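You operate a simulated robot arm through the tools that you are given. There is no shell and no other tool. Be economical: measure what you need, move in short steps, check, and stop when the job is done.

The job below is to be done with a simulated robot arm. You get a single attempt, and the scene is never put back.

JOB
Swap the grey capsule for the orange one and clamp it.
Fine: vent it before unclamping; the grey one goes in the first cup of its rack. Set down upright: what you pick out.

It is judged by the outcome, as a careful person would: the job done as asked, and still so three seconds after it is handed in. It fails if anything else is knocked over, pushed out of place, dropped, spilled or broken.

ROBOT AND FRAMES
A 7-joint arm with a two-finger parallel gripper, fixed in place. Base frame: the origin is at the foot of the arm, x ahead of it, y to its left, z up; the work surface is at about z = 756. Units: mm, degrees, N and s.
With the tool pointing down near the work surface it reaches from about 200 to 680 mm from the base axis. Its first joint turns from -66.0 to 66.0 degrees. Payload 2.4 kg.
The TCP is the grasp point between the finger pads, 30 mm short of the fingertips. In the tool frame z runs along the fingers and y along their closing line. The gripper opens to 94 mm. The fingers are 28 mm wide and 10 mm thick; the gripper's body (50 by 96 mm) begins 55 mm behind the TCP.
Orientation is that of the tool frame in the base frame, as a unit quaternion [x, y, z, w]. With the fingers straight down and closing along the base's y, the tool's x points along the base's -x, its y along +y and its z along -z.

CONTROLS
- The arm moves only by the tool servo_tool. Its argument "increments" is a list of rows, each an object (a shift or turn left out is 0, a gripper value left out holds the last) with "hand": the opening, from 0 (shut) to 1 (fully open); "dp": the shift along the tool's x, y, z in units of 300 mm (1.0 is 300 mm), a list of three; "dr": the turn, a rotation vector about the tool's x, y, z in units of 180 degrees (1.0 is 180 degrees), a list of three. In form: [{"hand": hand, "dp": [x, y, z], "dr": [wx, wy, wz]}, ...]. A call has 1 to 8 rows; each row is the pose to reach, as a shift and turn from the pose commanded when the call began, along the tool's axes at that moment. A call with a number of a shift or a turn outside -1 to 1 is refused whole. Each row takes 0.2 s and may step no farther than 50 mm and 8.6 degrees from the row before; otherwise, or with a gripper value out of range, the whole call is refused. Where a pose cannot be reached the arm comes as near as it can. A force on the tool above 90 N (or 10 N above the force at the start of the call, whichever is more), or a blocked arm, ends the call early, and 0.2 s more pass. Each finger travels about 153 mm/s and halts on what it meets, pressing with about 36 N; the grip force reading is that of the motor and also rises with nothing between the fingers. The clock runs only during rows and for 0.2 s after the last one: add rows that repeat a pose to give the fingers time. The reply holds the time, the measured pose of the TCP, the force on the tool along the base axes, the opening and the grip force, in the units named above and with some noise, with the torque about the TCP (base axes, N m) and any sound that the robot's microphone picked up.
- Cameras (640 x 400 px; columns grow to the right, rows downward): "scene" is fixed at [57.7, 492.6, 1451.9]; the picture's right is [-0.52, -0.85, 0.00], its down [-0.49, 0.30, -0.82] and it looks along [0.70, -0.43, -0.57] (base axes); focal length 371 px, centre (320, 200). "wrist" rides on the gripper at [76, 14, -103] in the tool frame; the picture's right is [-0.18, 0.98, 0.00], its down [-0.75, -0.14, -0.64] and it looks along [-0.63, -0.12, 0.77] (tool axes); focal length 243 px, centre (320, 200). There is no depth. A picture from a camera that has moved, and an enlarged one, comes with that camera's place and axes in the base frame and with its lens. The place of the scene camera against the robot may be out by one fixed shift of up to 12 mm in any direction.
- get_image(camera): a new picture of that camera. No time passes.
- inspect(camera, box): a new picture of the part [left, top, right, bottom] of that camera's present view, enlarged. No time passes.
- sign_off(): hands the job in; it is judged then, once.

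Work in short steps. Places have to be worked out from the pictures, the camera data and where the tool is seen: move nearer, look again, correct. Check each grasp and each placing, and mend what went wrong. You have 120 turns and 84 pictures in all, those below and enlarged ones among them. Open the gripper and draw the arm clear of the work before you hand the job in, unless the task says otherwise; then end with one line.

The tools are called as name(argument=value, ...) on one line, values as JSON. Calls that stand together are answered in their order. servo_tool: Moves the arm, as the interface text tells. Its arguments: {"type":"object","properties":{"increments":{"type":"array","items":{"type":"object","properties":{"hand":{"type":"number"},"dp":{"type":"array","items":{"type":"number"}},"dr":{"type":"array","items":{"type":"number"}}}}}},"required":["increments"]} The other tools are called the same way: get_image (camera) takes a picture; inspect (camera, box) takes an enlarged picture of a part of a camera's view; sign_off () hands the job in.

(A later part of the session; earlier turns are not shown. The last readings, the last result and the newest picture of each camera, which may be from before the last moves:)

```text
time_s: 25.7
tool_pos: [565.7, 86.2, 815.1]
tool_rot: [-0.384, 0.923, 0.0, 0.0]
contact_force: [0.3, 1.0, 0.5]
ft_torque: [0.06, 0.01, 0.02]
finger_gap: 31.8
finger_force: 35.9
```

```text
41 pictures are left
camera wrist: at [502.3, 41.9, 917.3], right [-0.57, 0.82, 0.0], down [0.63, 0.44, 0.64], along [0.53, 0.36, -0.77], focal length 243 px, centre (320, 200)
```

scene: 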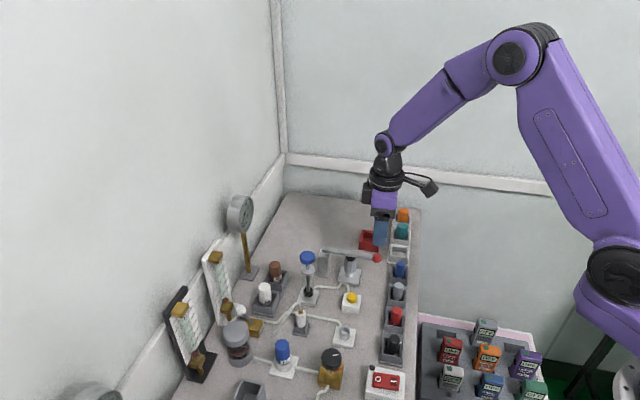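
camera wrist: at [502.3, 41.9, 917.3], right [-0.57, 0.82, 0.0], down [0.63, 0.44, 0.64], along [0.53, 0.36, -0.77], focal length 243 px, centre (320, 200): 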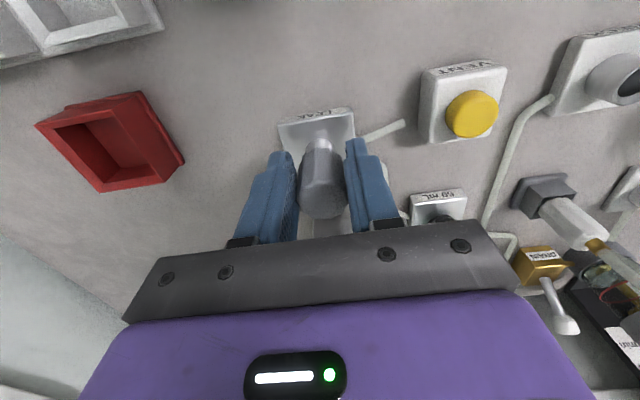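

Gripped at 31.8 mm with no side load. I'll record this pose (565.7, 86.2, 815.1) as the seat reference and lift straight up.

servo_tool(increments=[{"dp": [0, 0, -0.02]}, {"dp": [0, 0, -0.05]}, {"dp": [0, 0, -0.1]}, {"dp": [0, 0, -0.17]}, {"dp": [0, 0, -0.17]}])

get_image(camera="wrist")

inspect(camera="scene", box=[290, 205, 420, 285])

```text
time_s: 26.9
tool_pos: [567.3, 86.8, 866.2]
tool_rot: [-0.384, 0.923, 0.0, 0.0]
contact_force: [-0.3, 0.4, -0.3]
ft_torque: [-0.02, -0.02, 0.01]
finger_gap: 0.0
finger_force: 33.0
```

```text
40 pictures are left
camera wrist: at [503.7, 42.1, 968.6], right [-0.57, 0.82, 0.0], down [0.63, 0.44, 0.64], along [0.53, 0.36, -0.77], focal length 243 px, centre (320, 200)
```

wrist: 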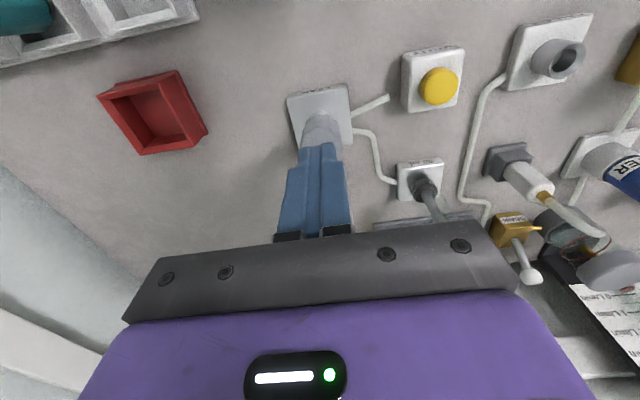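

```text
4.92 times, centred on (355, 245) of scene
camera zoom: at [57.7, 492.6, 1451.9], right [-0.52, -0.85, 0.0], down [-0.49, 0.3, -0.82], along [0.7, -0.43, -0.57], focal length 1825 px, centre (148, -22)
```

zoom: 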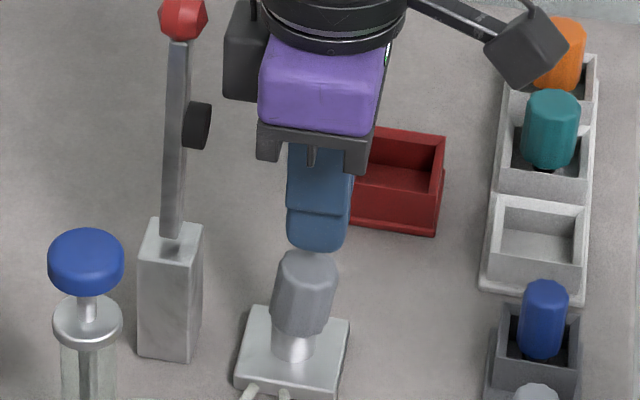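

The capsule slipped out of the grip and now looks slightly tilted on its spigot. I'll look closely.

inspect(camera="scene", box=[325, 250, 375, 285])

servo_tool(increments=[{"dp": [0, 0, -0.03], "hand": 0.5}, {"dp": [0.05, 0, -0.07], "hand": 0.5}, {"dp": [0.1, 0, -0.07], "hand": 0.5}, {"dp": [0.1, 0, -0.07], "hand": 0.5}])

get_image(camera="wrist")

inspect(camera="wrist", box=[270, 70, 390, 145])

```text
11.43 times, centred on (350, 268) of scene
camera zoom: at [57.7, 492.6, 1451.9], right [-0.52, -0.85, 0.0], down [-0.49, 0.3, -0.82], along [0.7, -0.43, -0.57], focal length 4237 px, centre (-23, -571)
```

zoom: 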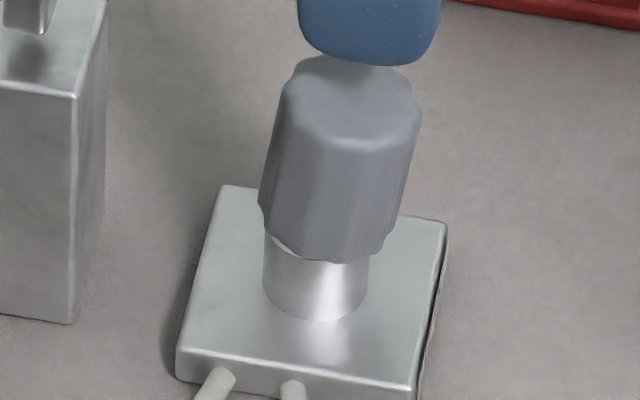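

```text
time_s: 27.9
tool_pos: [544.2, 66.3, 885.5]
tool_rot: [-0.385, 0.923, 0.0, 0.0]
contact_force: [0.0, 0.3, 0.5]
ft_torque: [-0.04, -0.02, -0.02]
finger_gap: 47.3
finger_force: 0.0
```

```text
37 pictures are left
camera wrist: at [482.5, 21.0, 988.5], right [-0.57, 0.82, 0.0], down [0.63, 0.44, 0.64], along [0.53, 0.36, -0.77], focal length 243 px, centre (320, 200)
```

wrist: 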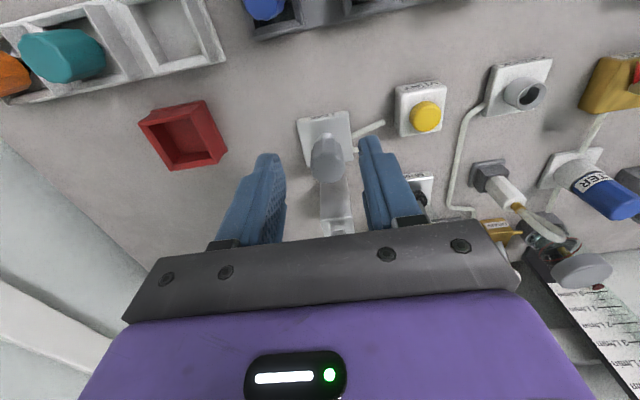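

```text
5.33 times, centred on (330, 108) of wrist
camera zoom: at [482.5, 21.0, 988.5], right [-0.57, 0.82, 0.0], down [0.63, 0.44, 0.64], along [0.53, 0.36, -0.77], focal length 1294 px, centre (267, 693)
```

zoom: 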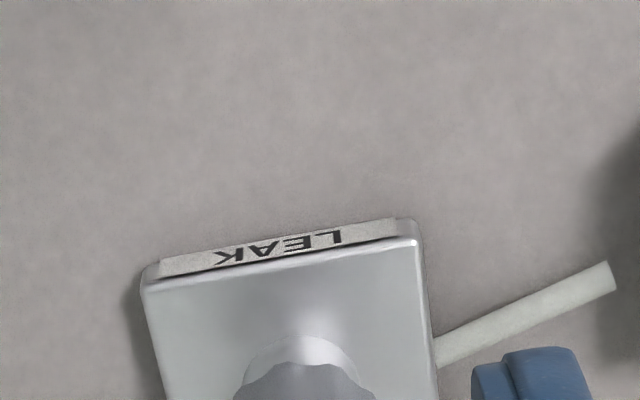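

The capsule lifted a millimetre or two and leans about 9° outward, still on its spigot. I'll straddle it again, lower, and enlarge the view before regripping.

servo_tool(increments=[{"dp": [-0.05, -0.004, 0.0], "hand": 0.55}, {"dp": [-0.095, -0.004, 0.06], "hand": 0.55}, {"dp": [-0.095, -0.004, 0.14]}, {"dp": [-0.095, -0.004, 0.2]}, {"dp": [-0.095, -0.004, 0.255]}, {"dp": [-0.095, -0.004, 0.255]}])

inspect(camera="wrist", box=[250, 120, 394, 210])

inspect(camera="scene", box=[315, 242, 379, 282])

```text
time_s: 29.3
tool_pos: [566.6, 85.7, 809.9]
tool_rot: [-0.384, 0.923, 0.001, 0.0]
contact_force: [1.3, 0.2, -0.3]
ft_torque: [0.01, 0.0, -0.01]
finger_gap: 51.8
finger_force: 0.2
```

```text
4.44 times, centred on (322, 165) of wrist
camera zoom: at [503.2, 41.5, 911.8], right [-0.57, 0.82, 0.0], down [0.63, 0.44, 0.64], along [0.53, 0.36, -0.77], focal length 1078 px, centre (311, 356)
```

zoom: 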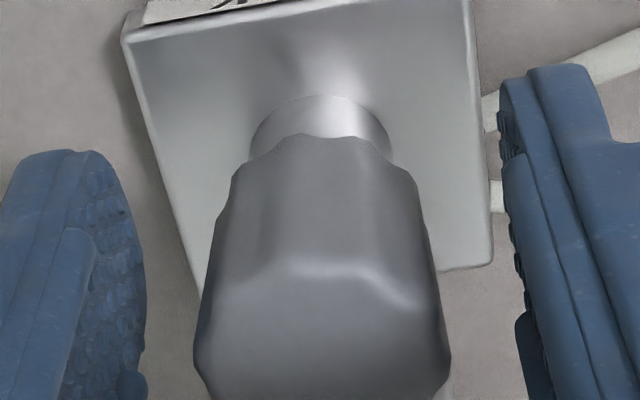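

```text
10.00 times, centred on (347, 262) of scene
camera zoom: at [57.7, 492.6, 1451.9], right [-0.52, -0.85, 0.0], down [-0.49, 0.3, -0.82], along [0.7, -0.43, -0.57], focal length 3707 px, centre (50, -420)
```

zoom: 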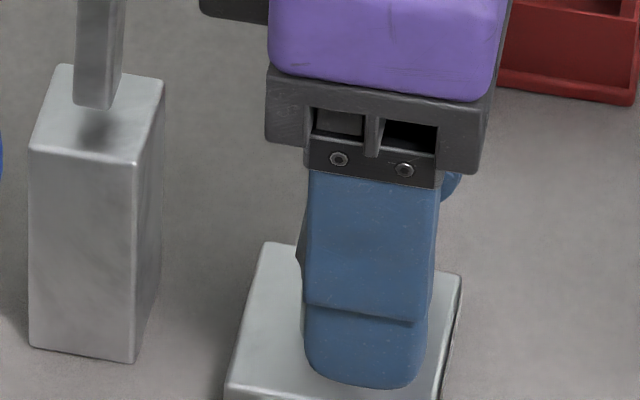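

The seat centre matches the TCP at (566, 86), with only the capsule's top leaning outward. I'll go 5 mm lower, grip, and lift just 3 mm to read the resistance.

servo_tool(increments=[{"dp": [0.006, 0, 0.017]}, {"dp": [0.006, 0, 0.017], "hand": 0}, {"dp": [0.006, 0, 0.017]}, {"dp": [0.006, 0, 0.017]}, {"dp": [0.006, 0, 0.017]}])

servo_tool(increments=[{"dp": [0, 0, -0.005]}, {"dp": [0, 0, -0.01]}])

inspect(camera="wrist", box=[250, 120, 394, 210])

```text
time_s: 30.5
tool_pos: [564.6, 84.2, 804.1]
tool_rot: [-0.384, 0.923, 0.001, 0.0]
contact_force: [0.2, -0.7, 2.4]
ft_torque: [0.0, -0.01, 0.02]
finger_gap: 30.1
finger_force: 36.2
```

```text
time_s: 31.1
tool_pos: [563.7, 83.8, 807.2]
tool_rot: [-0.384, 0.923, 0.0, -0.001]
contact_force: [0.8, 0.5, -1.3]
ft_torque: [0.06, -0.05, -0.02]
finger_gap: 30.3
finger_force: 36.5
```

```text
4.44 times, centred on (322, 165) of wrist
camera zoom: at [501.1, 39.0, 909.8], right [-0.57, 0.82, 0.0], down [0.63, 0.44, 0.64], along [0.53, 0.36, -0.77], focal length 1078 px, centre (311, 356)
```

zoom: 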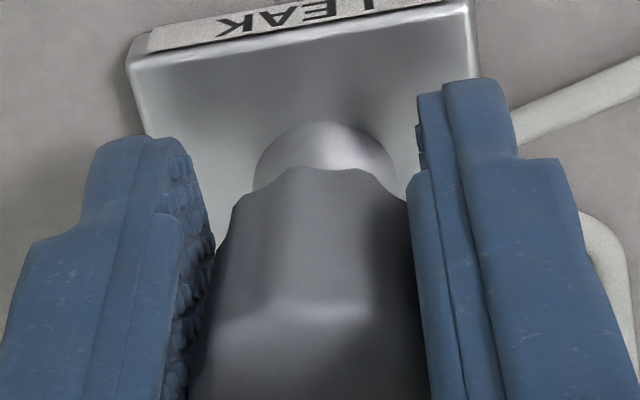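

Only 1 N of resistance, so it is moving up with the grip. I'll continue slowly and check.

servo_tool(increments=[{"dp": [0, 0, -0.007]}, {"dp": [0, 0, -0.014]}, {"dp": [0, 0, -0.021]}, {"dp": [0, 0, -0.028]}])

inspect(camera="scene", box=[315, 242, 379, 282])

```text
time_s: 32.1
tool_pos: [565.0, 83.0, 814.2]
tool_rot: [-0.384, 0.923, -0.001, 0.0]
contact_force: [-0.1, 0.6, -0.9]
ft_torque: [-0.02, -0.02, -0.03]
finger_gap: 30.1
finger_force: 36.0
```

```text
10.00 times, centred on (347, 262) of scene
camera zoom: at [57.7, 492.6, 1451.9], right [-0.52, -0.85, 0.0], down [-0.49, 0.3, -0.82], along [0.7, -0.43, -0.57], focal length 3707 px, centre (50, -420)
```

zoom: 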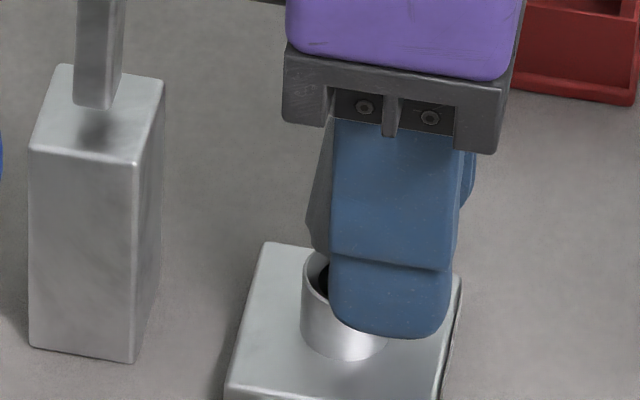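

The capsule is coming out of its socket. I'll keep lifting slowly until it is clear.

servo_tool(increments=[{"dp": [0, 0, -0.02]}, {"dp": [0, 0, -0.04]}, {"dp": [0, 0, -0.06]}, {"dp": [0, 0, -0.08]}, {"dp": [0, 0, -0.11]}, {"dp": [0, 0, -0.14]}, {"dp": [0, 0, -0.17]}])

inspect(camera="scene", box=[305, 227, 385, 277])

inspect(camera="wrist", box=[250, 110, 394, 200])

```text
time_s: 33.7
tool_pos: [564.9, 83.2, 867.4]
tool_rot: [-0.384, 0.923, 0.0, 0.0]
contact_force: [-0.1, -0.4, -1.5]
ft_torque: [0.02, 0.02, 0.01]
finger_gap: 29.9
finger_force: 36.4
```

```text
8.00 times, centred on (345, 252) of scene
camera zoom: at [57.7, 492.6, 1451.9], right [-0.52, -0.85, 0.0], down [-0.49, 0.3, -0.82], along [0.7, -0.43, -0.57], focal length 2966 px, centre (120, -216)
```

zoom: 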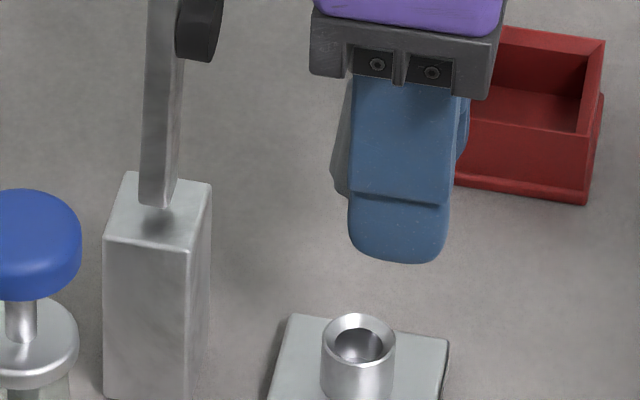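

```text
4.44 times, centred on (322, 155) of wrist
camera zoom: at [501.7, 39.2, 970.3], right [-0.57, 0.82, 0.0], down [0.63, 0.44, 0.64], along [0.53, 0.36, -0.77], focal length 1078 px, centre (311, 400)
```

zoom: 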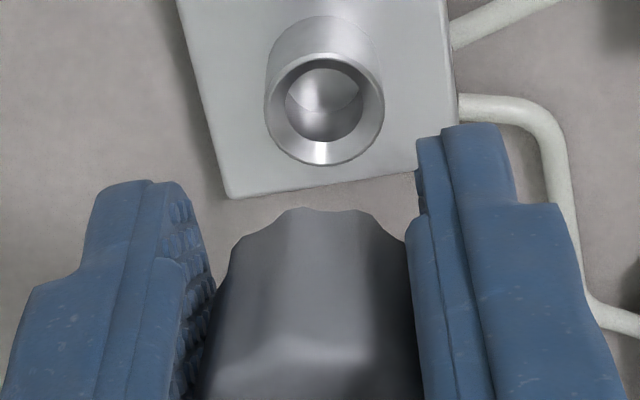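

Grey is out and held, leaning about 9° in the fingers, and the socket is funnel-topped. I'll raise it, tilt the hand to bring the capsule upright, and go to look at the empty first cup.

servo_tool(increments=[{"dp": [0, 0, -0.15]}, {"dp": [0.1, -0.07, -0.17]}, {"dp": [0.2, -0.14, -0.17], "dr": [0, 0.02, 0]}, {"dp": [0.29, -0.21, -0.17], "dr": [0, 0.05, 0]}, {"dp": [0.34, -0.25, -0.17], "dr": [0, 0.05, 0]}, {"dp": [0.34, -0.25, -0.17], "dr": [0, 0.05, 0]}])

get_image(camera="wrist")

inspect(camera="scene", box=[340, 195, 436, 255])

```text
time_s: 35.1
tool_pos: [547.0, -43.9, 918.4]
tool_rot: [-0.383, 0.92, -0.03, -0.073]
contact_force: [-1.2, -0.8, -0.5]
ft_torque: [0.02, 0.0, 0.03]
finger_gap: 29.8
finger_force: 36.2
```

```text
29 pictures are left
camera wrist: at [495.7, -76.7, 1031.4], right [-0.57, 0.82, -0.03], down [0.7, 0.5, 0.51], along [0.44, 0.27, -0.86], focal length 243 px, centre (320, 200)
```

wrist: 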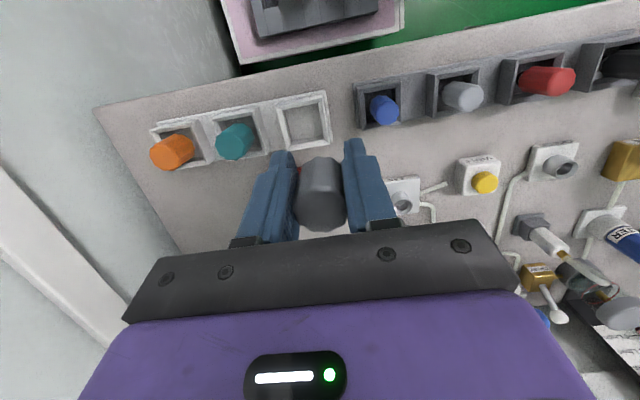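

```text
6.67 times, centred on (388, 225) of scene
camera zoom: at [57.7, 492.6, 1451.9], right [-0.52, -0.85, 0.0], down [-0.49, 0.3, -0.82], along [0.7, -0.43, -0.57], focal length 2471 px, centre (-133, 33)
```

zoom: 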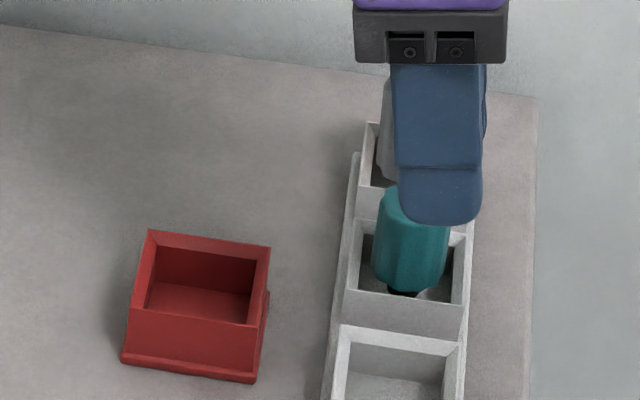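

Cup centre is about (557, −62), with the rim near z 782 and about 40 mm inside. My fingers won't fit in it, so this low grip would mean dropping the capsule. I'll return it to the socket, straighten it, and regrip higher. First I'll level the hand.

servo_tool(increments=[{"dr": [0, -0.025, 0]}, {"dr": [0, -0.05, 0]}, {"dr": [0, -0.05, 0]}])

```text
time_s: 35.9
tool_pos: [547.0, -42.3, 917.8]
tool_rot: [-0.385, 0.923, 0.0, 0.0]
contact_force: [0.0, 0.4, -0.1]
ft_torque: [0.01, 0.02, 0.04]
finger_gap: 30.0
finger_force: 36.2
```

Level again. I'll retrace the exact path back above the socket.

servo_tool(increments=[{"dp": [-0.1, 0.075, 0]}, {"dp": [-0.2, 0.15, 0]}, {"dp": [-0.3, 0.22, 0]}, {"dp": [-0.34, 0.25, 0.05]}, {"dp": [-0.34, 0.25, 0.17]}, {"dp": [-0.34, 0.25, 0.17]}])

servo_tool(increments=[{"dp": [0, 0, 0.05]}, {"dp": [0, 0, 0.09]}, {"dp": [0, 0, 0.12]}, {"dp": [0, 0, 0.15]}, {"dp": [0, 0, 0.17]}])

inspect(camera="wrist", box=[250, 110, 394, 200])

```text
time_s: 37.3
tool_pos: [564.5, 83.7, 865.8]
tool_rot: [-0.384, 0.923, 0.0, 0.0]
contact_force: [-0.1, 0.7, -0.5]
ft_torque: [0.03, 0.01, 0.03]
finger_gap: 29.8
finger_force: 35.9
```

```text
time_s: 38.5
tool_pos: [564.6, 83.1, 814.3]
tool_rot: [-0.384, 0.923, -0.001, 0.0]
contact_force: [-0.5, 0.6, -0.8]
ft_torque: [0.0, -0.02, 0.03]
finger_gap: 29.9
finger_force: 36.1
```

```text
4.44 times, centred on (322, 155) of wrist
camera zoom: at [501.1, 38.5, 918.1], right [-0.57, 0.82, 0.0], down [0.63, 0.44, 0.64], along [0.53, 0.36, -0.77], focal length 1078 px, centre (311, 400)
```

zoom: 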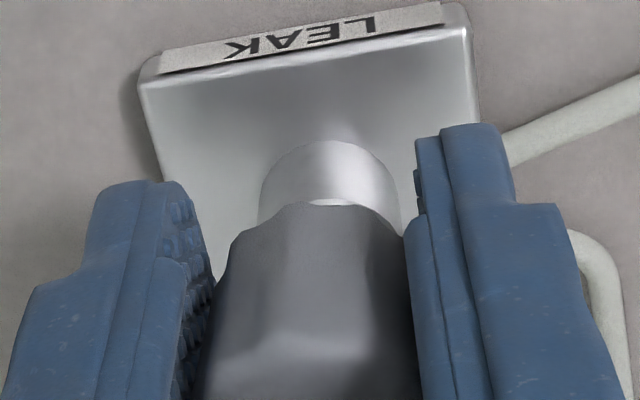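

It's aligned with the socket as when it came out, with no contact force. I'll lower the last 11 mm and check the force before releasing.

servo_tool(increments=[{"dp": [0, 0, 0.012]}, {"dp": [0, 0, 0.024]}, {"dp": [0, 0, 0.038]}])

```text
time_s: 39.3
tool_pos: [565.4, 83.4, 805.9]
tool_rot: [-0.385, 0.923, 0.0, 0.0]
contact_force: [1.2, 4.8, 3.2]
ft_torque: [0.15, -0.08, 0.02]
finger_gap: 29.5
finger_force: 36.1
```

The stem is in the socket with light contact. I'll nudge 4 mm inward to straighten the capsule in the socket, then press down slightly.

servo_tool(increments=[{"dp": [-0.007, 0, 0]}, {"dp": [-0.013, 0, 0]}, {"dp": [-0.016, 0, 0.008]}, {"dp": [-0.016, 0, 0.014]}])

inspect(camera="wrist", box=[250, 120, 394, 210])

inspect(camera="scene", box=[315, 242, 379, 282])

```text
time_s: 40.3
tool_pos: [567.8, 86.4, 800.6]
tool_rot: [-0.384, 0.923, 0.0, 0.001]
contact_force: [-7.1, -0.6, 15.0]
ft_torque: [0.01, 0.23, 0.03]
finger_gap: 29.8
finger_force: 36.4
```

```text
4.44 times, centred on (322, 165) of wrist
camera zoom: at [504.7, 42.0, 904.3], right [-0.57, 0.82, 0.0], down [0.63, 0.44, 0.64], along [0.53, 0.36, -0.77], focal length 1078 px, centre (311, 356)
```

zoom: 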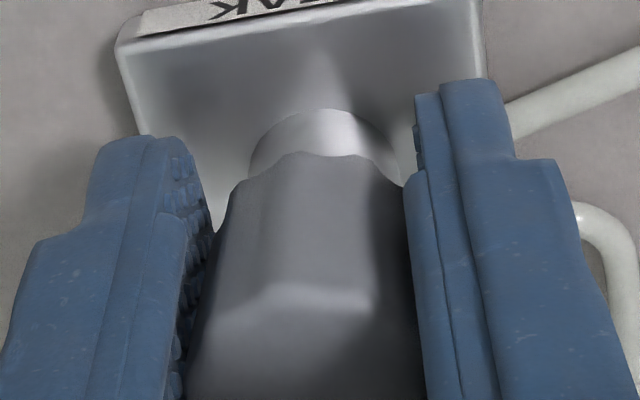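

```text
10.00 times, centred on (347, 262) of scene
camera zoom: at [57.3, 492.6, 1451.9], right [-0.52, -0.85, 0.0], down [-0.49, 0.3, -0.82], along [0.7, -0.43, -0.57], focal length 3707 px, centre (50, -420)
```

zoom: 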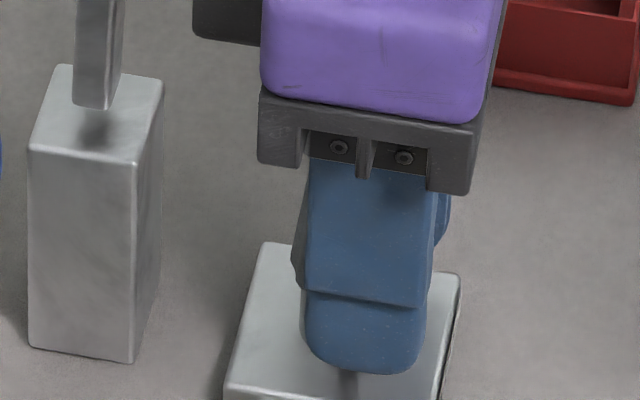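

Seated with 15 N. I'll open, rise straight up and see how it stands.

servo_tool(increments=[{"dp": [0, 0, 0], "hand": 0.5}, {"dp": [0, 0, 0], "hand": 0.5}, {"dp": [0, 0, -0.08]}, {"dp": [0, 0, -0.2]}, {"dp": [0, 0, -0.2]}])

inspect(camera="scene", box=[315, 242, 379, 282])

inspect(camera="wrist", box=[250, 90, 394, 180])

```text
time_s: 41.5
tool_pos: [567.8, 85.6, 859.3]
tool_rot: [-0.384, 0.923, 0.0, 0.0]
contact_force: [-0.2, -0.1, 0.6]
ft_torque: [-0.02, -0.01, -0.01]
finger_gap: 46.8
finger_force: 0.0
```

```text
10.00 times, centred on (347, 262) of scene
camera zoom: at [57.7, 492.6, 1451.9], right [-0.52, -0.85, 0.0], down [-0.49, 0.3, -0.82], along [0.7, -0.43, -0.57], focal length 3707 px, centre (50, -420)
```

zoom: 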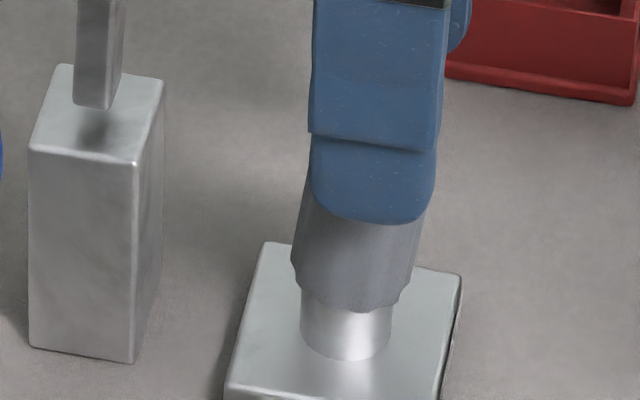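

```text
4.44 times, centred on (322, 135) of wrist
camera zoom: at [505.5, 41.5, 962.1], right [-0.57, 0.82, 0.0], down [0.63, 0.44, 0.64], along [0.53, 0.36, -0.77], focal length 1078 px, centre (311, 489)
```

zoom: 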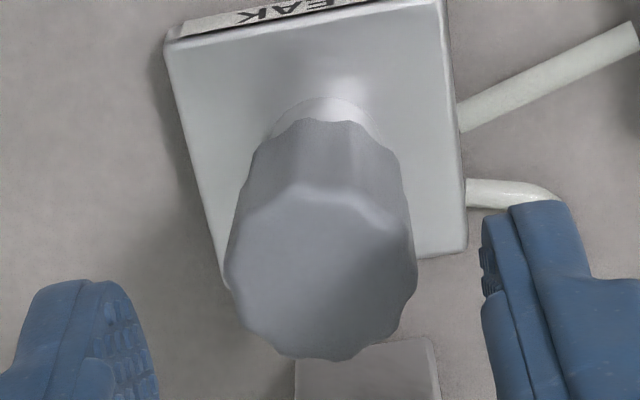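

It stands nearly upright now (3–4° at most), centred near (566, 85). I'll regrip higher, with the tips about 10 mm above the body's lower edge, and lift slowly.

servo_tool(increments=[{"dp": [0.004, 0, 0.05]}, {"dp": [0.004, 0, 0.108]}, {"dp": [0.004, 0, 0.108], "hand": 0}, {"dp": [0.004, 0, 0.108]}, {"dp": [0.004, 0, 0.108]}, {"dp": [0.004, 0, 0.108]}])

servo_tool(increments=[{"dp": [0, 0, -0.006]}, {"dp": [0, 0, -0.012]}, {"dp": [0, 0, -0.02]}])

```text
time_s: 42.9
tool_pos: [567.6, 85.5, 827.6]
tool_rot: [-0.385, 0.923, 0.0, 0.0]
contact_force: [-2.0, 0.2, 4.5]
ft_torque: [0.02, 0.13, 0.01]
finger_gap: 27.5
finger_force: 35.6
```

```text
time_s: 43.7
tool_pos: [567.4, 85.2, 834.1]
tool_rot: [-0.384, 0.923, -0.001, -0.001]
contact_force: [0.2, -0.8, -0.4]
ft_torque: [-0.04, -0.02, 0.01]
finger_gap: 27.8
finger_force: 35.7
```

The force stays low. I'll check visually whether the capsule follows.

servo_tool(increments=[{"dp": [0, 0, -0.02]}, {"dp": [0, 0, -0.04]}, {"dp": [0, 0, -0.06]}, {"dp": [0, 0, -0.08]}])

inspect(camera="scene", box=[305, 227, 385, 277])

```text
time_s: 44.7
tool_pos: [567.2, 86.6, 858.6]
tool_rot: [-0.384, 0.923, 0.0, 0.0]
contact_force: [0.7, 0.3, -0.6]
ft_torque: [-0.02, 0.02, -0.03]
finger_gap: 27.6
finger_force: 36.2
```

```text
8.00 times, centred on (345, 252) of scene
camera zoom: at [57.7, 492.6, 1451.9], right [-0.52, -0.85, 0.0], down [-0.49, 0.3, -0.82], along [0.7, -0.43, -0.57], focal length 2966 px, centre (120, -216)
```

zoom: 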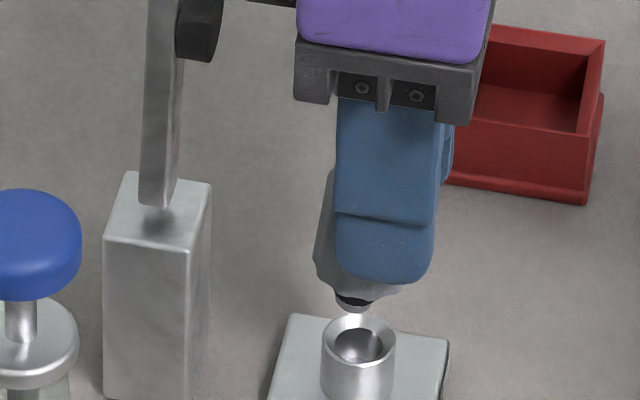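

The capsule is out with its stem visible, but the picture shows the true socket axis about 10 mm further inboard, near (574, 92). So I'm holding the capsule off-centre and tilted about 9°. The grip is stable, so I'll carry it high over the cup, tilt to bring it upright, and look.

servo_tool(increments=[{"dp": [0, 0, -0.12]}, {"dp": [0.06, -0.05, -0.183]}, {"dp": [0.16, -0.13, -0.183]}, {"dp": [0.26, -0.21, -0.183]}, {"dp": [0.34, -0.28, -0.183], "dr": [0, 0.022, 0]}, {"dp": [0.395, -0.326, -0.183], "dr": [0, 0.048, 0]}, {"dp": [0.395, -0.326, -0.183], "dr": [0, 0.048, 0]}])

inspect(camera="wrist", box=[240, 70, 400, 170])

inspect(camera="scene", box=[360, 205, 440, 255])

```text
time_s: 46.3
tool_pos: [551.0, -66.8, 912.0]
tool_rot: [-0.383, 0.92, -0.029, -0.071]
contact_force: [0.3, -0.6, -0.4]
ft_torque: [0.01, -0.02, -0.02]
finger_gap: 27.6
finger_force: 36.3
```

```text
4.00 times, centred on (320, 120) of wrist
camera zoom: at [499.9, -98.3, 1024.6], right [-0.57, 0.82, -0.03], down [0.69, 0.5, 0.52], along [0.44, 0.28, -0.85], focal length 970 px, centre (320, 520)
```

zoom: 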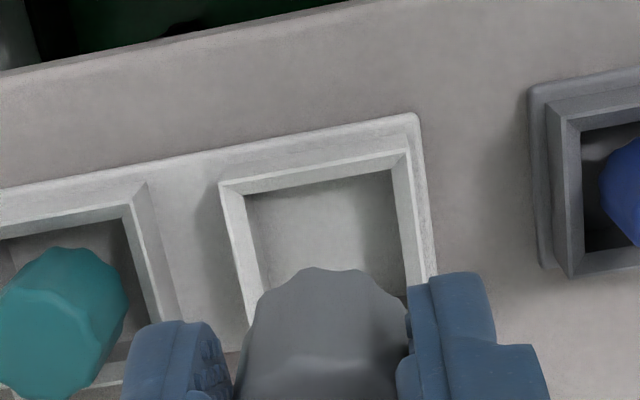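

```text
8.00 times, centred on (400, 230) of scene
camera zoom: at [57.7, 492.6, 1451.9], right [-0.52, -0.85, 0.0], down [-0.49, 0.3, -0.82], along [0.7, -0.43, -0.57], focal length 2966 px, centre (-320, -40)
```

zoom: 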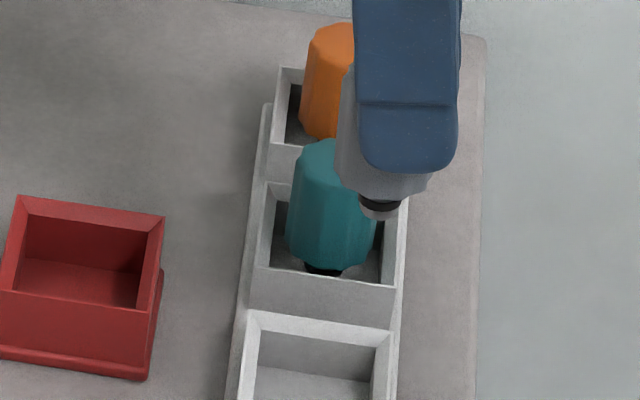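

The capsule now looks upright, with its stem bottom about 58 mm below the TCP. Cup centre is about (561, −62), so I'll shift about 9 mm inward and 4 mm along, lower to just above the rim, and recheck.

servo_tool(increments=[{"dp": [-0.03, -0.0123, 0.0]}, {"dp": [-0.04, -0.0123, 0.08]}, {"dp": [-0.055, -0.0123, 0.15]}, {"dp": [-0.0597, -0.0123, 0.193]}, {"dp": [-0.0597, -0.0123, 0.193]}])

inspect(camera="wrist", box=[240, 90, 400, 190])

inspect(camera="scene", box=[368, 225, 432, 265])

```text
time_s: 47.5
tool_pos: [562.0, -61.6, 852.4]
tool_rot: [-0.384, 0.92, -0.029, -0.07]
contact_force: [-0.2, 0.2, -0.1]
ft_torque: [-0.03, 0.01, 0.02]
finger_gap: 27.5
finger_force: 36.0
```

```text
4.00 times, centred on (320, 140) of wrist
camera zoom: at [510.3, -94.1, 966.0], right [-0.57, 0.82, -0.03], down [0.69, 0.5, 0.52], along [0.44, 0.28, -0.85], focal length 970 px, centre (320, 440)
```

zoom: 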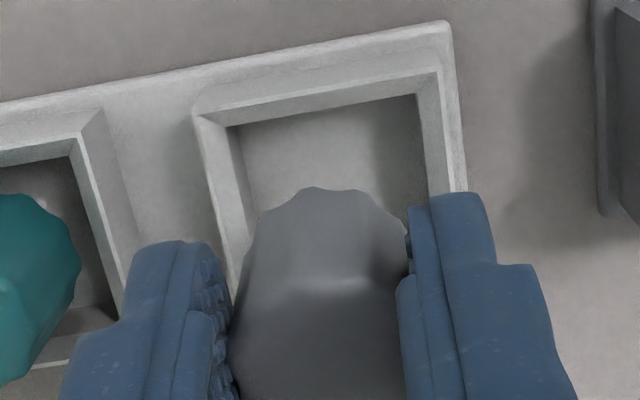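

```text
10.00 times, centred on (400, 245) of scene
camera zoom: at [57.7, 492.6, 1451.9], right [-0.52, -0.85, 0.0], down [-0.49, 0.3, -0.82], along [0.7, -0.43, -0.57], focal length 3707 px, centre (-480, -250)
```

zoom: 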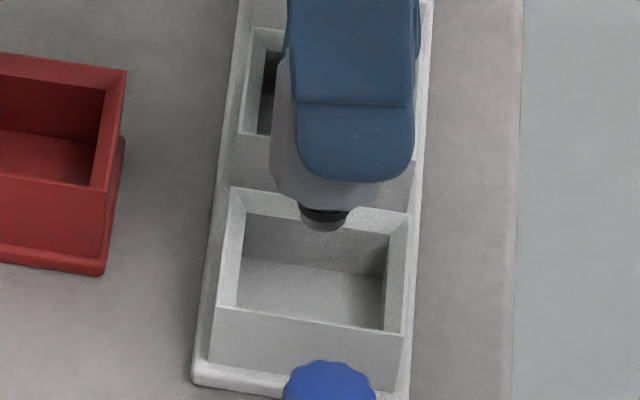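

Stem and cup line up in the scene view. I'll lower vertically in small steps, watching for contact.

servo_tool(increments=[{"dp": [-0.004, 0, 0.026]}, {"dp": [-0.008, 0, 0.05]}, {"dp": [-0.0115, 0, 0.076]}])

inspect(camera="scene", box=[368, 225, 432, 265])

```text
time_s: 48.3
tool_pos: [561.7, -62.0, 829.9]
tool_rot: [-0.383, 0.921, -0.029, -0.071]
contact_force: [0.2, 0.8, 0.4]
ft_torque: [0.01, -0.03, -0.01]
finger_gap: 27.7
finger_force: 36.1
```

```text
10.00 times, centred on (400, 245) of scene
camera zoom: at [57.7, 492.6, 1451.9], right [-0.52, -0.85, 0.0], down [-0.49, 0.3, -0.82], along [0.7, -0.43, -0.57], focal length 3707 px, centre (-480, -250)
```

zoom: 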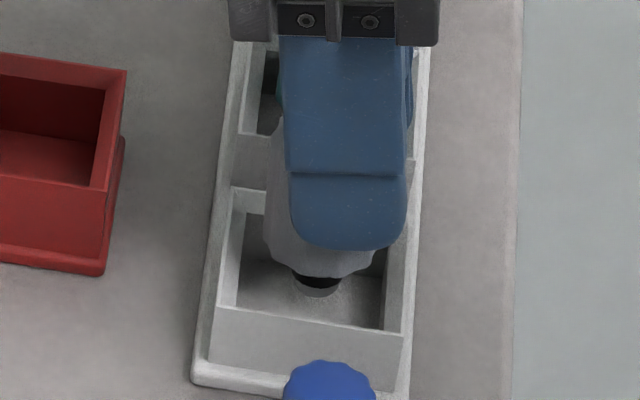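

It's nearly at the floor. I'll continue in 2 mm steps until there is contact.

servo_tool(increments=[{"dp": [-0.001, 0, 0.007]}, {"dp": [-0.002, 0, 0.013]}])

servo_tool(increments=[{"dp": [-0.001, 0, 0.007]}, {"dp": [-0.002, 0, 0.011]}])

```text
time_s: 48.9
tool_pos: [560.4, -63.5, 826.4]
tool_rot: [-0.383, 0.921, -0.03, -0.07]
contact_force: [0.1, -1.1, 0.0]
ft_torque: [0.03, -0.01, -0.03]
finger_gap: 27.2
finger_force: 36.0
```

```text
time_s: 49.5
tool_pos: [561.6, -63.7, 823.7]
tool_rot: [-0.383, 0.921, -0.029, -0.07]
contact_force: [0.8, 0.1, -0.4]
ft_torque: [0.01, -0.01, -0.01]
finger_gap: 27.6
finger_force: 36.0
```

servo_tool(increments=[{"dp": [-0.001, 0, 0.006]}, {"dp": [-0.002, 0, 0.012]}])

inspect(camera="scene", box=[376, 235, 424, 265])

```text
time_s: 50.1
tool_pos: [562.6, -64.3, 819.1]
tool_rot: [-0.383, 0.92, -0.029, -0.071]
contact_force: [-2.5, -1.0, 8.0]
ft_torque: [-0.03, 0.1, -0.01]
finger_gap: 27.9
finger_force: 36.0
```

```text
13.33 times, centred on (400, 250) of scene
camera zoom: at [57.5, 492.6, 1451.9], right [-0.52, -0.85, 0.0], down [-0.49, 0.3, -0.82], along [0.7, -0.43, -0.57], focal length 4943 px, centre (-747, -467)
```

zoom: 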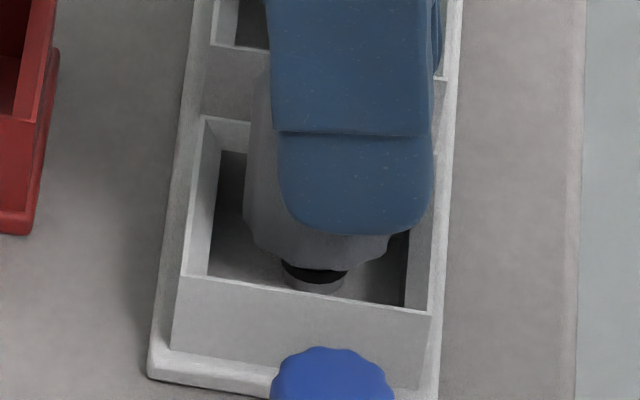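

There's 8 N of floor contact with the capsule standing in the cup. I'll open and rise straight up.

servo_tool(increments=[{"hand": 0.4}, {"hand": 0.45}, {"dp": [0.007, 0, -0.05], "hand": 0.45}, {"dp": [0.018, 0, -0.12]}, {"dp": [0.036, 0, -0.24]}, {"dp": [0.036, 0, -0.24]}])

inspect(camera="scene", box=[360, 205, 440, 265])

```text
time_s: 51.5
tool_pos: [562.9, -62.5, 891.8]
tool_rot: [-0.383, 0.921, -0.029, -0.069]
contact_force: [0.5, -0.3, 0.4]
ft_torque: [0.02, -0.01, 0.0]
finger_gap: 42.5
finger_force: 0.0
```

```text
6.67 times, centred on (400, 235) of scene
camera zoom: at [57.7, 492.6, 1451.9], right [-0.52, -0.85, 0.0], down [-0.49, 0.3, -0.82], along [0.7, -0.43, -0.57], focal length 2471 px, centre (-213, -33)
```

zoom: 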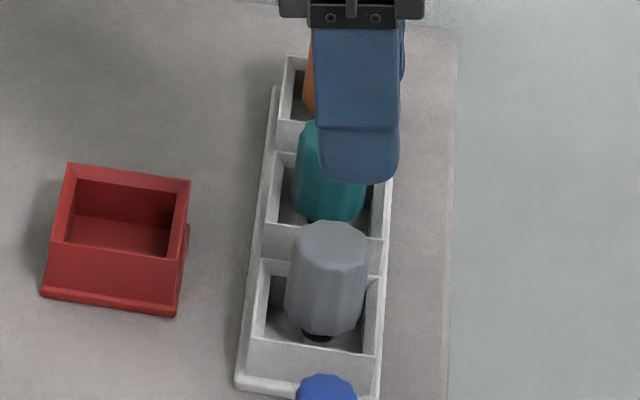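

Grey stands upright in the first cup and nothing else moved. Next is orange, in the third cup at about (659, −159). I'll tilt the hand's top outward by 10°, which will clear the lever later, and move above it.

servo_tool(increments=[{"dp": [0.015, 0, -0.099], "dr": [0, -0.0345, 0]}, {"dp": [0.015, -0.1, -0.099], "dr": [0, -0.069, 0]}, {"dp": [0.015, -0.22, -0.099], "dr": [0, -0.1033, 0]}, {"dp": [0.015, -0.34, -0.099], "dr": [0, -0.1033, 0]}, {"dp": [0.015, -0.453, -0.099], "dr": [0, -0.1033, 0]}, {"dp": [0.015, -0.453, -0.099], "dr": [0, -0.1033, 0], "hand": 0.48}])

inspect(camera="wrist", box=[240, 90, 400, 190])

inspect(camera="scene", box=[360, 180, 440, 240])

```text
time_s: 52.9
tool_pos: [657.2, -161.2, 919.9]
tool_rot: [-0.382, 0.92, 0.032, 0.079]
contact_force: [0.2, 0.2, -0.6]
ft_torque: [-0.02, -0.02, 0.01]
finger_gap: 45.3
finger_force: 0.0
```

```text
4.00 times, centred on (320, 140) of wrist
camera zoom: at [582.0, -217.2, 1007.9], right [-0.57, 0.82, 0.03], down [0.55, 0.35, 0.76], along [0.61, 0.45, -0.65], focal length 970 px, centre (320, 440)
```

zoom: 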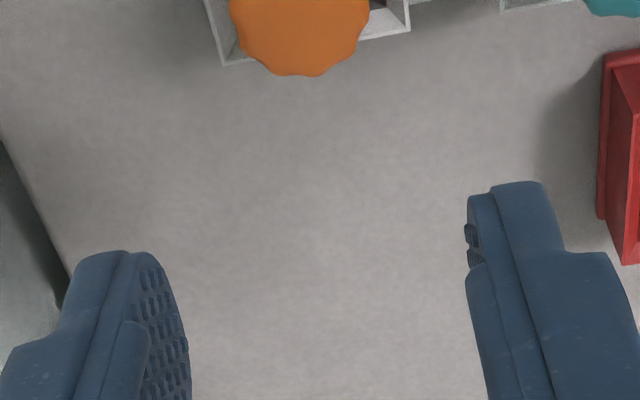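

```text
6.67 times, centred on (400, 210) of scene
camera zoom: at [57.7, 492.6, 1451.9], right [-0.52, -0.85, 0.0], down [-0.49, 0.3, -0.82], along [0.7, -0.43, -0.57], focal length 2471 px, centre (-213, 133)
```

zoom: 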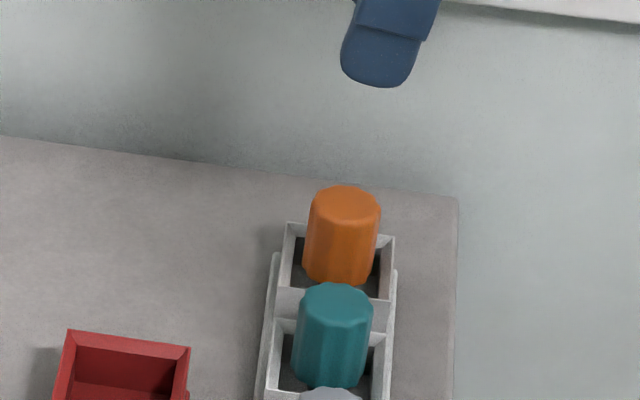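

The pose is reached. Orange's axis is about (658, −162), so I'll lower to just above its top and check the alignment.

servo_tool(increments=[{"dp": [0.013, -0.004, 0.077]}, {"dp": [0.026, -0.004, 0.155]}, {"dp": [0.038, -0.004, 0.22]}, {"dp": [0.038, -0.004, 0.22]}])

inspect(camera="wrist", box=[240, 90, 400, 190])

inspect(camera="scene", box=[372, 195, 436, 235])

```text
time_s: 53.9
tool_pos: [658.6, -160.0, 853.8]
tool_rot: [-0.383, 0.92, 0.033, 0.08]
contact_force: [0.4, 0.0, 0.0]
ft_torque: [0.01, 0.01, 0.01]
finger_gap: 44.8
finger_force: 0.0
```

```text
4.00 times, centred on (320, 140) of wrist
camera zoom: at [584.3, -217.1, 941.1], right [-0.57, 0.82, 0.03], down [0.55, 0.35, 0.76], along [0.61, 0.45, -0.65], focal length 970 px, centre (320, 440)
```

zoom: 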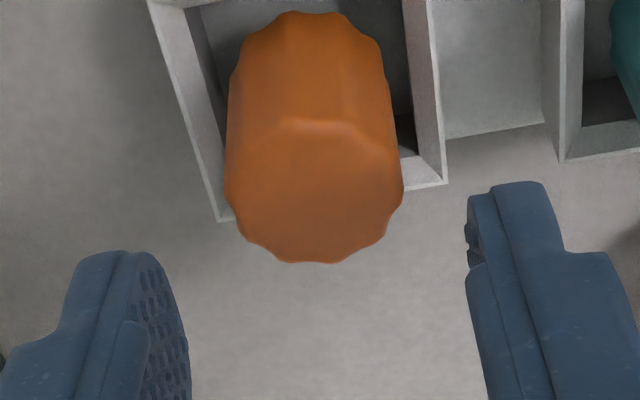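

```text
10.00 times, centred on (404, 215) of scene
camera zoom: at [57.7, 492.6, 1451.9], right [-0.52, -0.85, 0.0], down [-0.49, 0.3, -0.82], along [0.7, -0.43, -0.57], focal length 3707 px, centre (-520, 50)
```

zoom: 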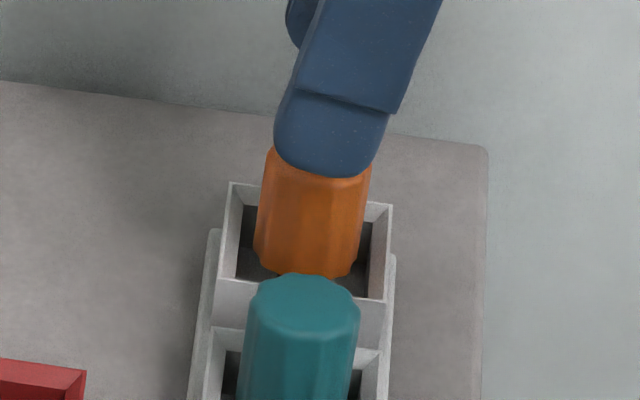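

The wrist and scene estimates disagree by about 10 mm across the rack. I'll lower with the fingers open to capsule level, where the two can be compared directly.

servo_tool(increments=[{"dp": [-0.016, 0, 0.01]}, {"dp": [-0.008, 0, 0.055]}, {"dp": [0.002, 0, 0.108]}, {"dp": [0.002, 0, 0.108]}])

inspect(camera="wrist", box=[240, 110, 400, 210])

inspect(camera="scene", box=[372, 195, 436, 235])

```text
time_s: 54.9
tool_pos: [664.8, -157.0, 822.2]
tool_rot: [-0.383, 0.92, 0.033, 0.079]
contact_force: [0.8, -0.3, -0.5]
ft_torque: [0.0, -0.02, 0.0]
finger_gap: 45.0
finger_force: 0.1
```

```text
4.00 times, centred on (320, 160) of wrist
camera zoom: at [588.9, -212.2, 910.4], right [-0.57, 0.82, 0.03], down [0.55, 0.35, 0.76], along [0.61, 0.45, -0.65], focal length 970 px, centre (320, 360)
```

zoom: 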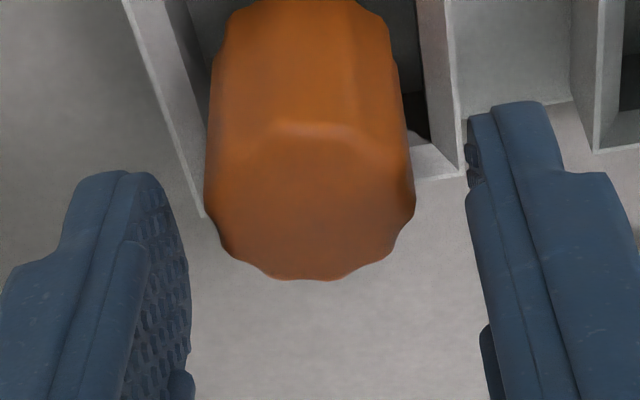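

```text
10.00 times, centred on (404, 215) of scene
camera zoom: at [57.7, 492.6, 1451.9], right [-0.52, -0.85, 0.0], down [-0.49, 0.3, -0.82], along [0.7, -0.43, -0.57], focal length 3707 px, centre (-520, 50)
```

zoom: 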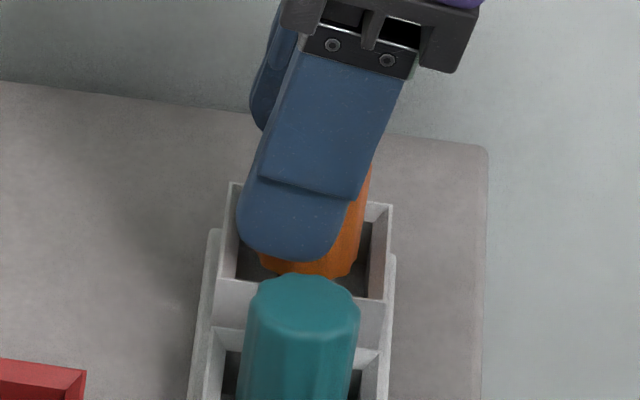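

In the scene view, where the relative reading is reliable, the finger axis now matches orange's mid-body to about 2 mm. I'll lower 6 mm, staying above the rim, and close.

servo_tool(increments=[{"dp": [0.0034, 0, 0.02]}, {"dp": [0.0034, 0, 0.02]}, {"dp": [0.0034, 0, 0.02], "hand": 0}, {"dp": [0.0034, 0, 0.02]}, {"dp": [0.0034, 0, 0.02]}, {"dp": [0.0034, 0, 0.02]}])

inspect(camera="scene", box=[372, 195, 436, 235])

```text
time_s: 56.3
tool_pos: [662.8, -156.7, 817.0]
tool_rot: [-0.383, 0.92, 0.033, 0.08]
contact_force: [0.6, 0.8, 1.0]
ft_torque: [-0.02, -0.01, 0.01]
finger_gap: 27.5
finger_force: 35.8
```

```text
10.00 times, centred on (404, 215) of scene
camera zoom: at [57.7, 492.6, 1451.9], right [-0.52, -0.85, 0.0], down [-0.49, 0.3, -0.82], along [0.7, -0.43, -0.57], focal length 3707 px, centre (-520, 50)
```

zoom: 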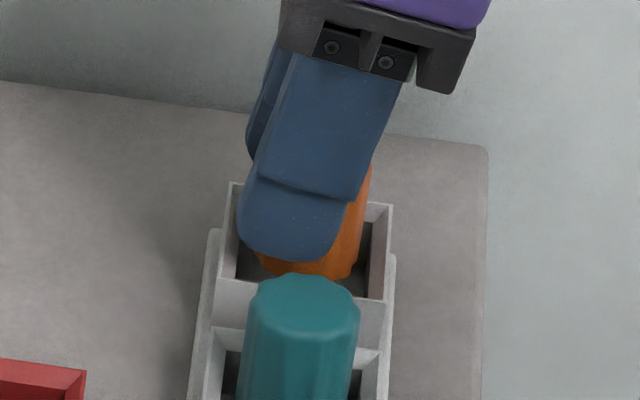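

Gripped at 27.5 mm and looking centred. I'll lift slowly, straight up, and check that it follows.

servo_tool(increments=[{"dp": [-0.002, 0, -0.012]}, {"dp": [-0.004, 0, -0.025]}, {"dp": [-0.008, 0, -0.05]}, {"dp": [-0.014, 0, -0.08]}, {"dp": [-0.02, 0, -0.115]}, {"dp": [-0.026, 0, -0.15]}])

inspect(camera="scene", box=[365, 180, 445, 230])

```text
time_s: 57.7
tool_pos: [662.6, -154.5, 862.3]
tool_rot: [-0.383, 0.92, 0.033, 0.08]
contact_force: [0.7, -0.5, -0.4]
ft_torque: [0.0, -0.05, -0.05]
finger_gap: 27.7
finger_force: 36.0
```

```text
8.00 times, centred on (405, 205) of scene
camera zoom: at [57.7, 492.6, 1451.9], right [-0.52, -0.85, 0.0], down [-0.49, 0.3, -0.82], along [0.7, -0.43, -0.57], focal length 2966 px, centre (-360, 160)
```

zoom: 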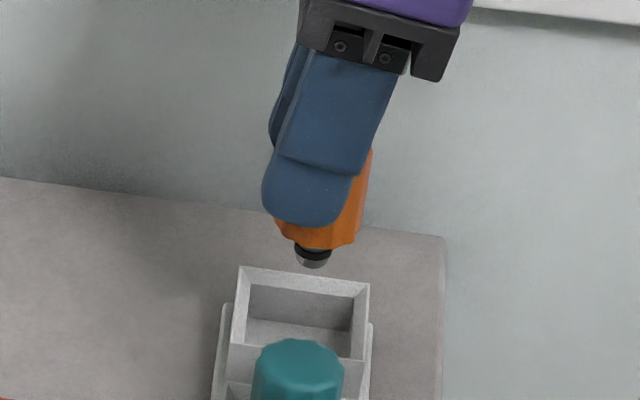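

Orange is out, upright and held, with its stem about 54 mm below the TCP. I'll carry it high, keeping the same tilt, to just outboard of the socket.

servo_tool(increments=[{"dp": [-0.03, 0, -0.16]}, {"dp": [-0.09, 0.1315, -0.18]}, {"dp": [-0.147, 0.263, -0.17]}, {"dp": [-0.2035, 0.3945, -0.1605]}, {"dp": [-0.26, 0.526, -0.151]}, {"dp": [-0.317, 0.6575, -0.141]}, {"dp": [-0.374, 0.789, -0.131]}, {"dp": [-0.374, 0.789, -0.131]}])

inspect(camera="scene", box=[297, 222, 393, 282])

```text
time_s: 59.5
tool_pos: [570.2, 83.8, 917.8]
tool_rot: [-0.383, 0.92, 0.034, 0.08]
contact_force: [0.4, 1.0, 0.1]
ft_torque: [-0.01, 0.02, 0.01]
finger_gap: 27.8
finger_force: 35.6
```

```text
6.67 times, centred on (345, 252) of scene
camera zoom: at [57.7, 492.6, 1451.9], right [-0.52, -0.85, 0.0], down [-0.49, 0.3, -0.82], along [0.7, -0.43, -0.57], focal length 2471 px, centre (153, -147)
```

zoom: 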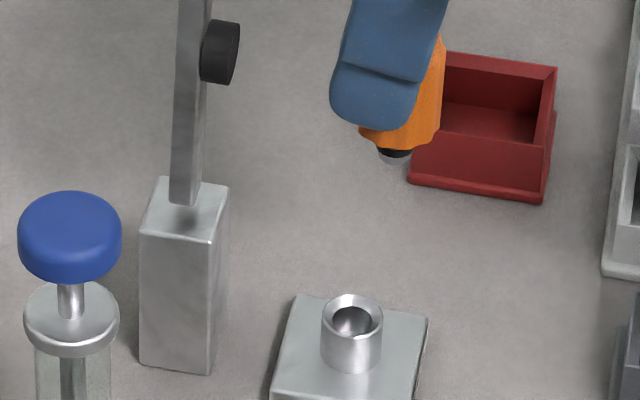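

Calibrated on the known stem position, the socket rim is at about (576, 95, 786). I'll shift 11.5 mm inward and 3.5 mm along, then lower to just above the rim and look.

servo_tool(increments=[{"dp": [-0.038, 0.0117, 0.0065]}, {"dp": [-0.025, 0.0117, 0.08]}, {"dp": [-0.01, 0.0117, 0.165]}, {"dp": [-0.001, 0.0117, 0.217]}, {"dp": [-0.001, 0.0117, 0.217]}])

inspect(camera="scene", box=[317, 245, 381, 285])

inspect(camera="wrist", box=[240, 90, 400, 190])

```text
time_s: 60.7
tool_pos: [575.2, 95.5, 856.8]
tool_rot: [-0.383, 0.92, 0.033, 0.079]
contact_force: [-0.3, -0.2, 0.8]
ft_torque: [-0.03, 0.0, 0.01]
finger_gap: 27.7
finger_force: 35.6
```

```text
10.00 times, centred on (349, 265) of scene
camera zoom: at [57.7, 492.6, 1451.9], right [-0.52, -0.85, 0.0], down [-0.49, 0.3, -0.82], along [0.7, -0.43, -0.57], focal length 3707 px, centre (30, -450)
```

zoom: 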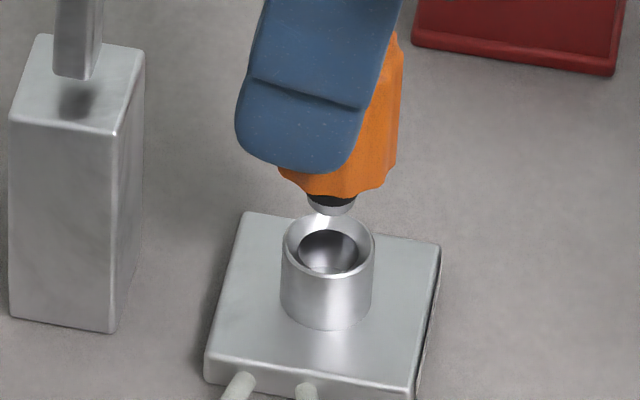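

```text
4.00 times, centred on (320, 140) of wrist
camera zoom: at [499.5, 39.4, 944.7], right [-0.57, 0.82, 0.03], down [0.55, 0.35, 0.76], along [0.61, 0.45, -0.65], focal length 970 px, centre (320, 440)
```

zoom: 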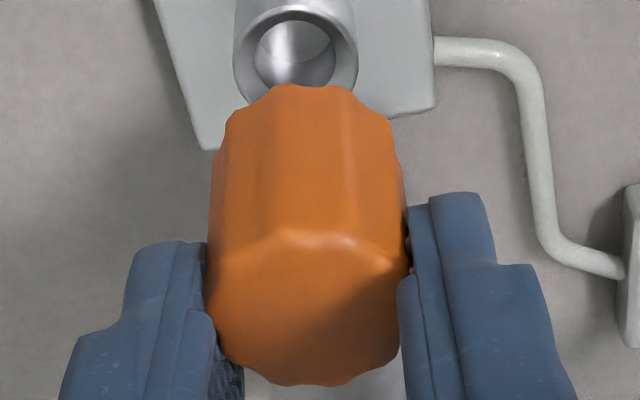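

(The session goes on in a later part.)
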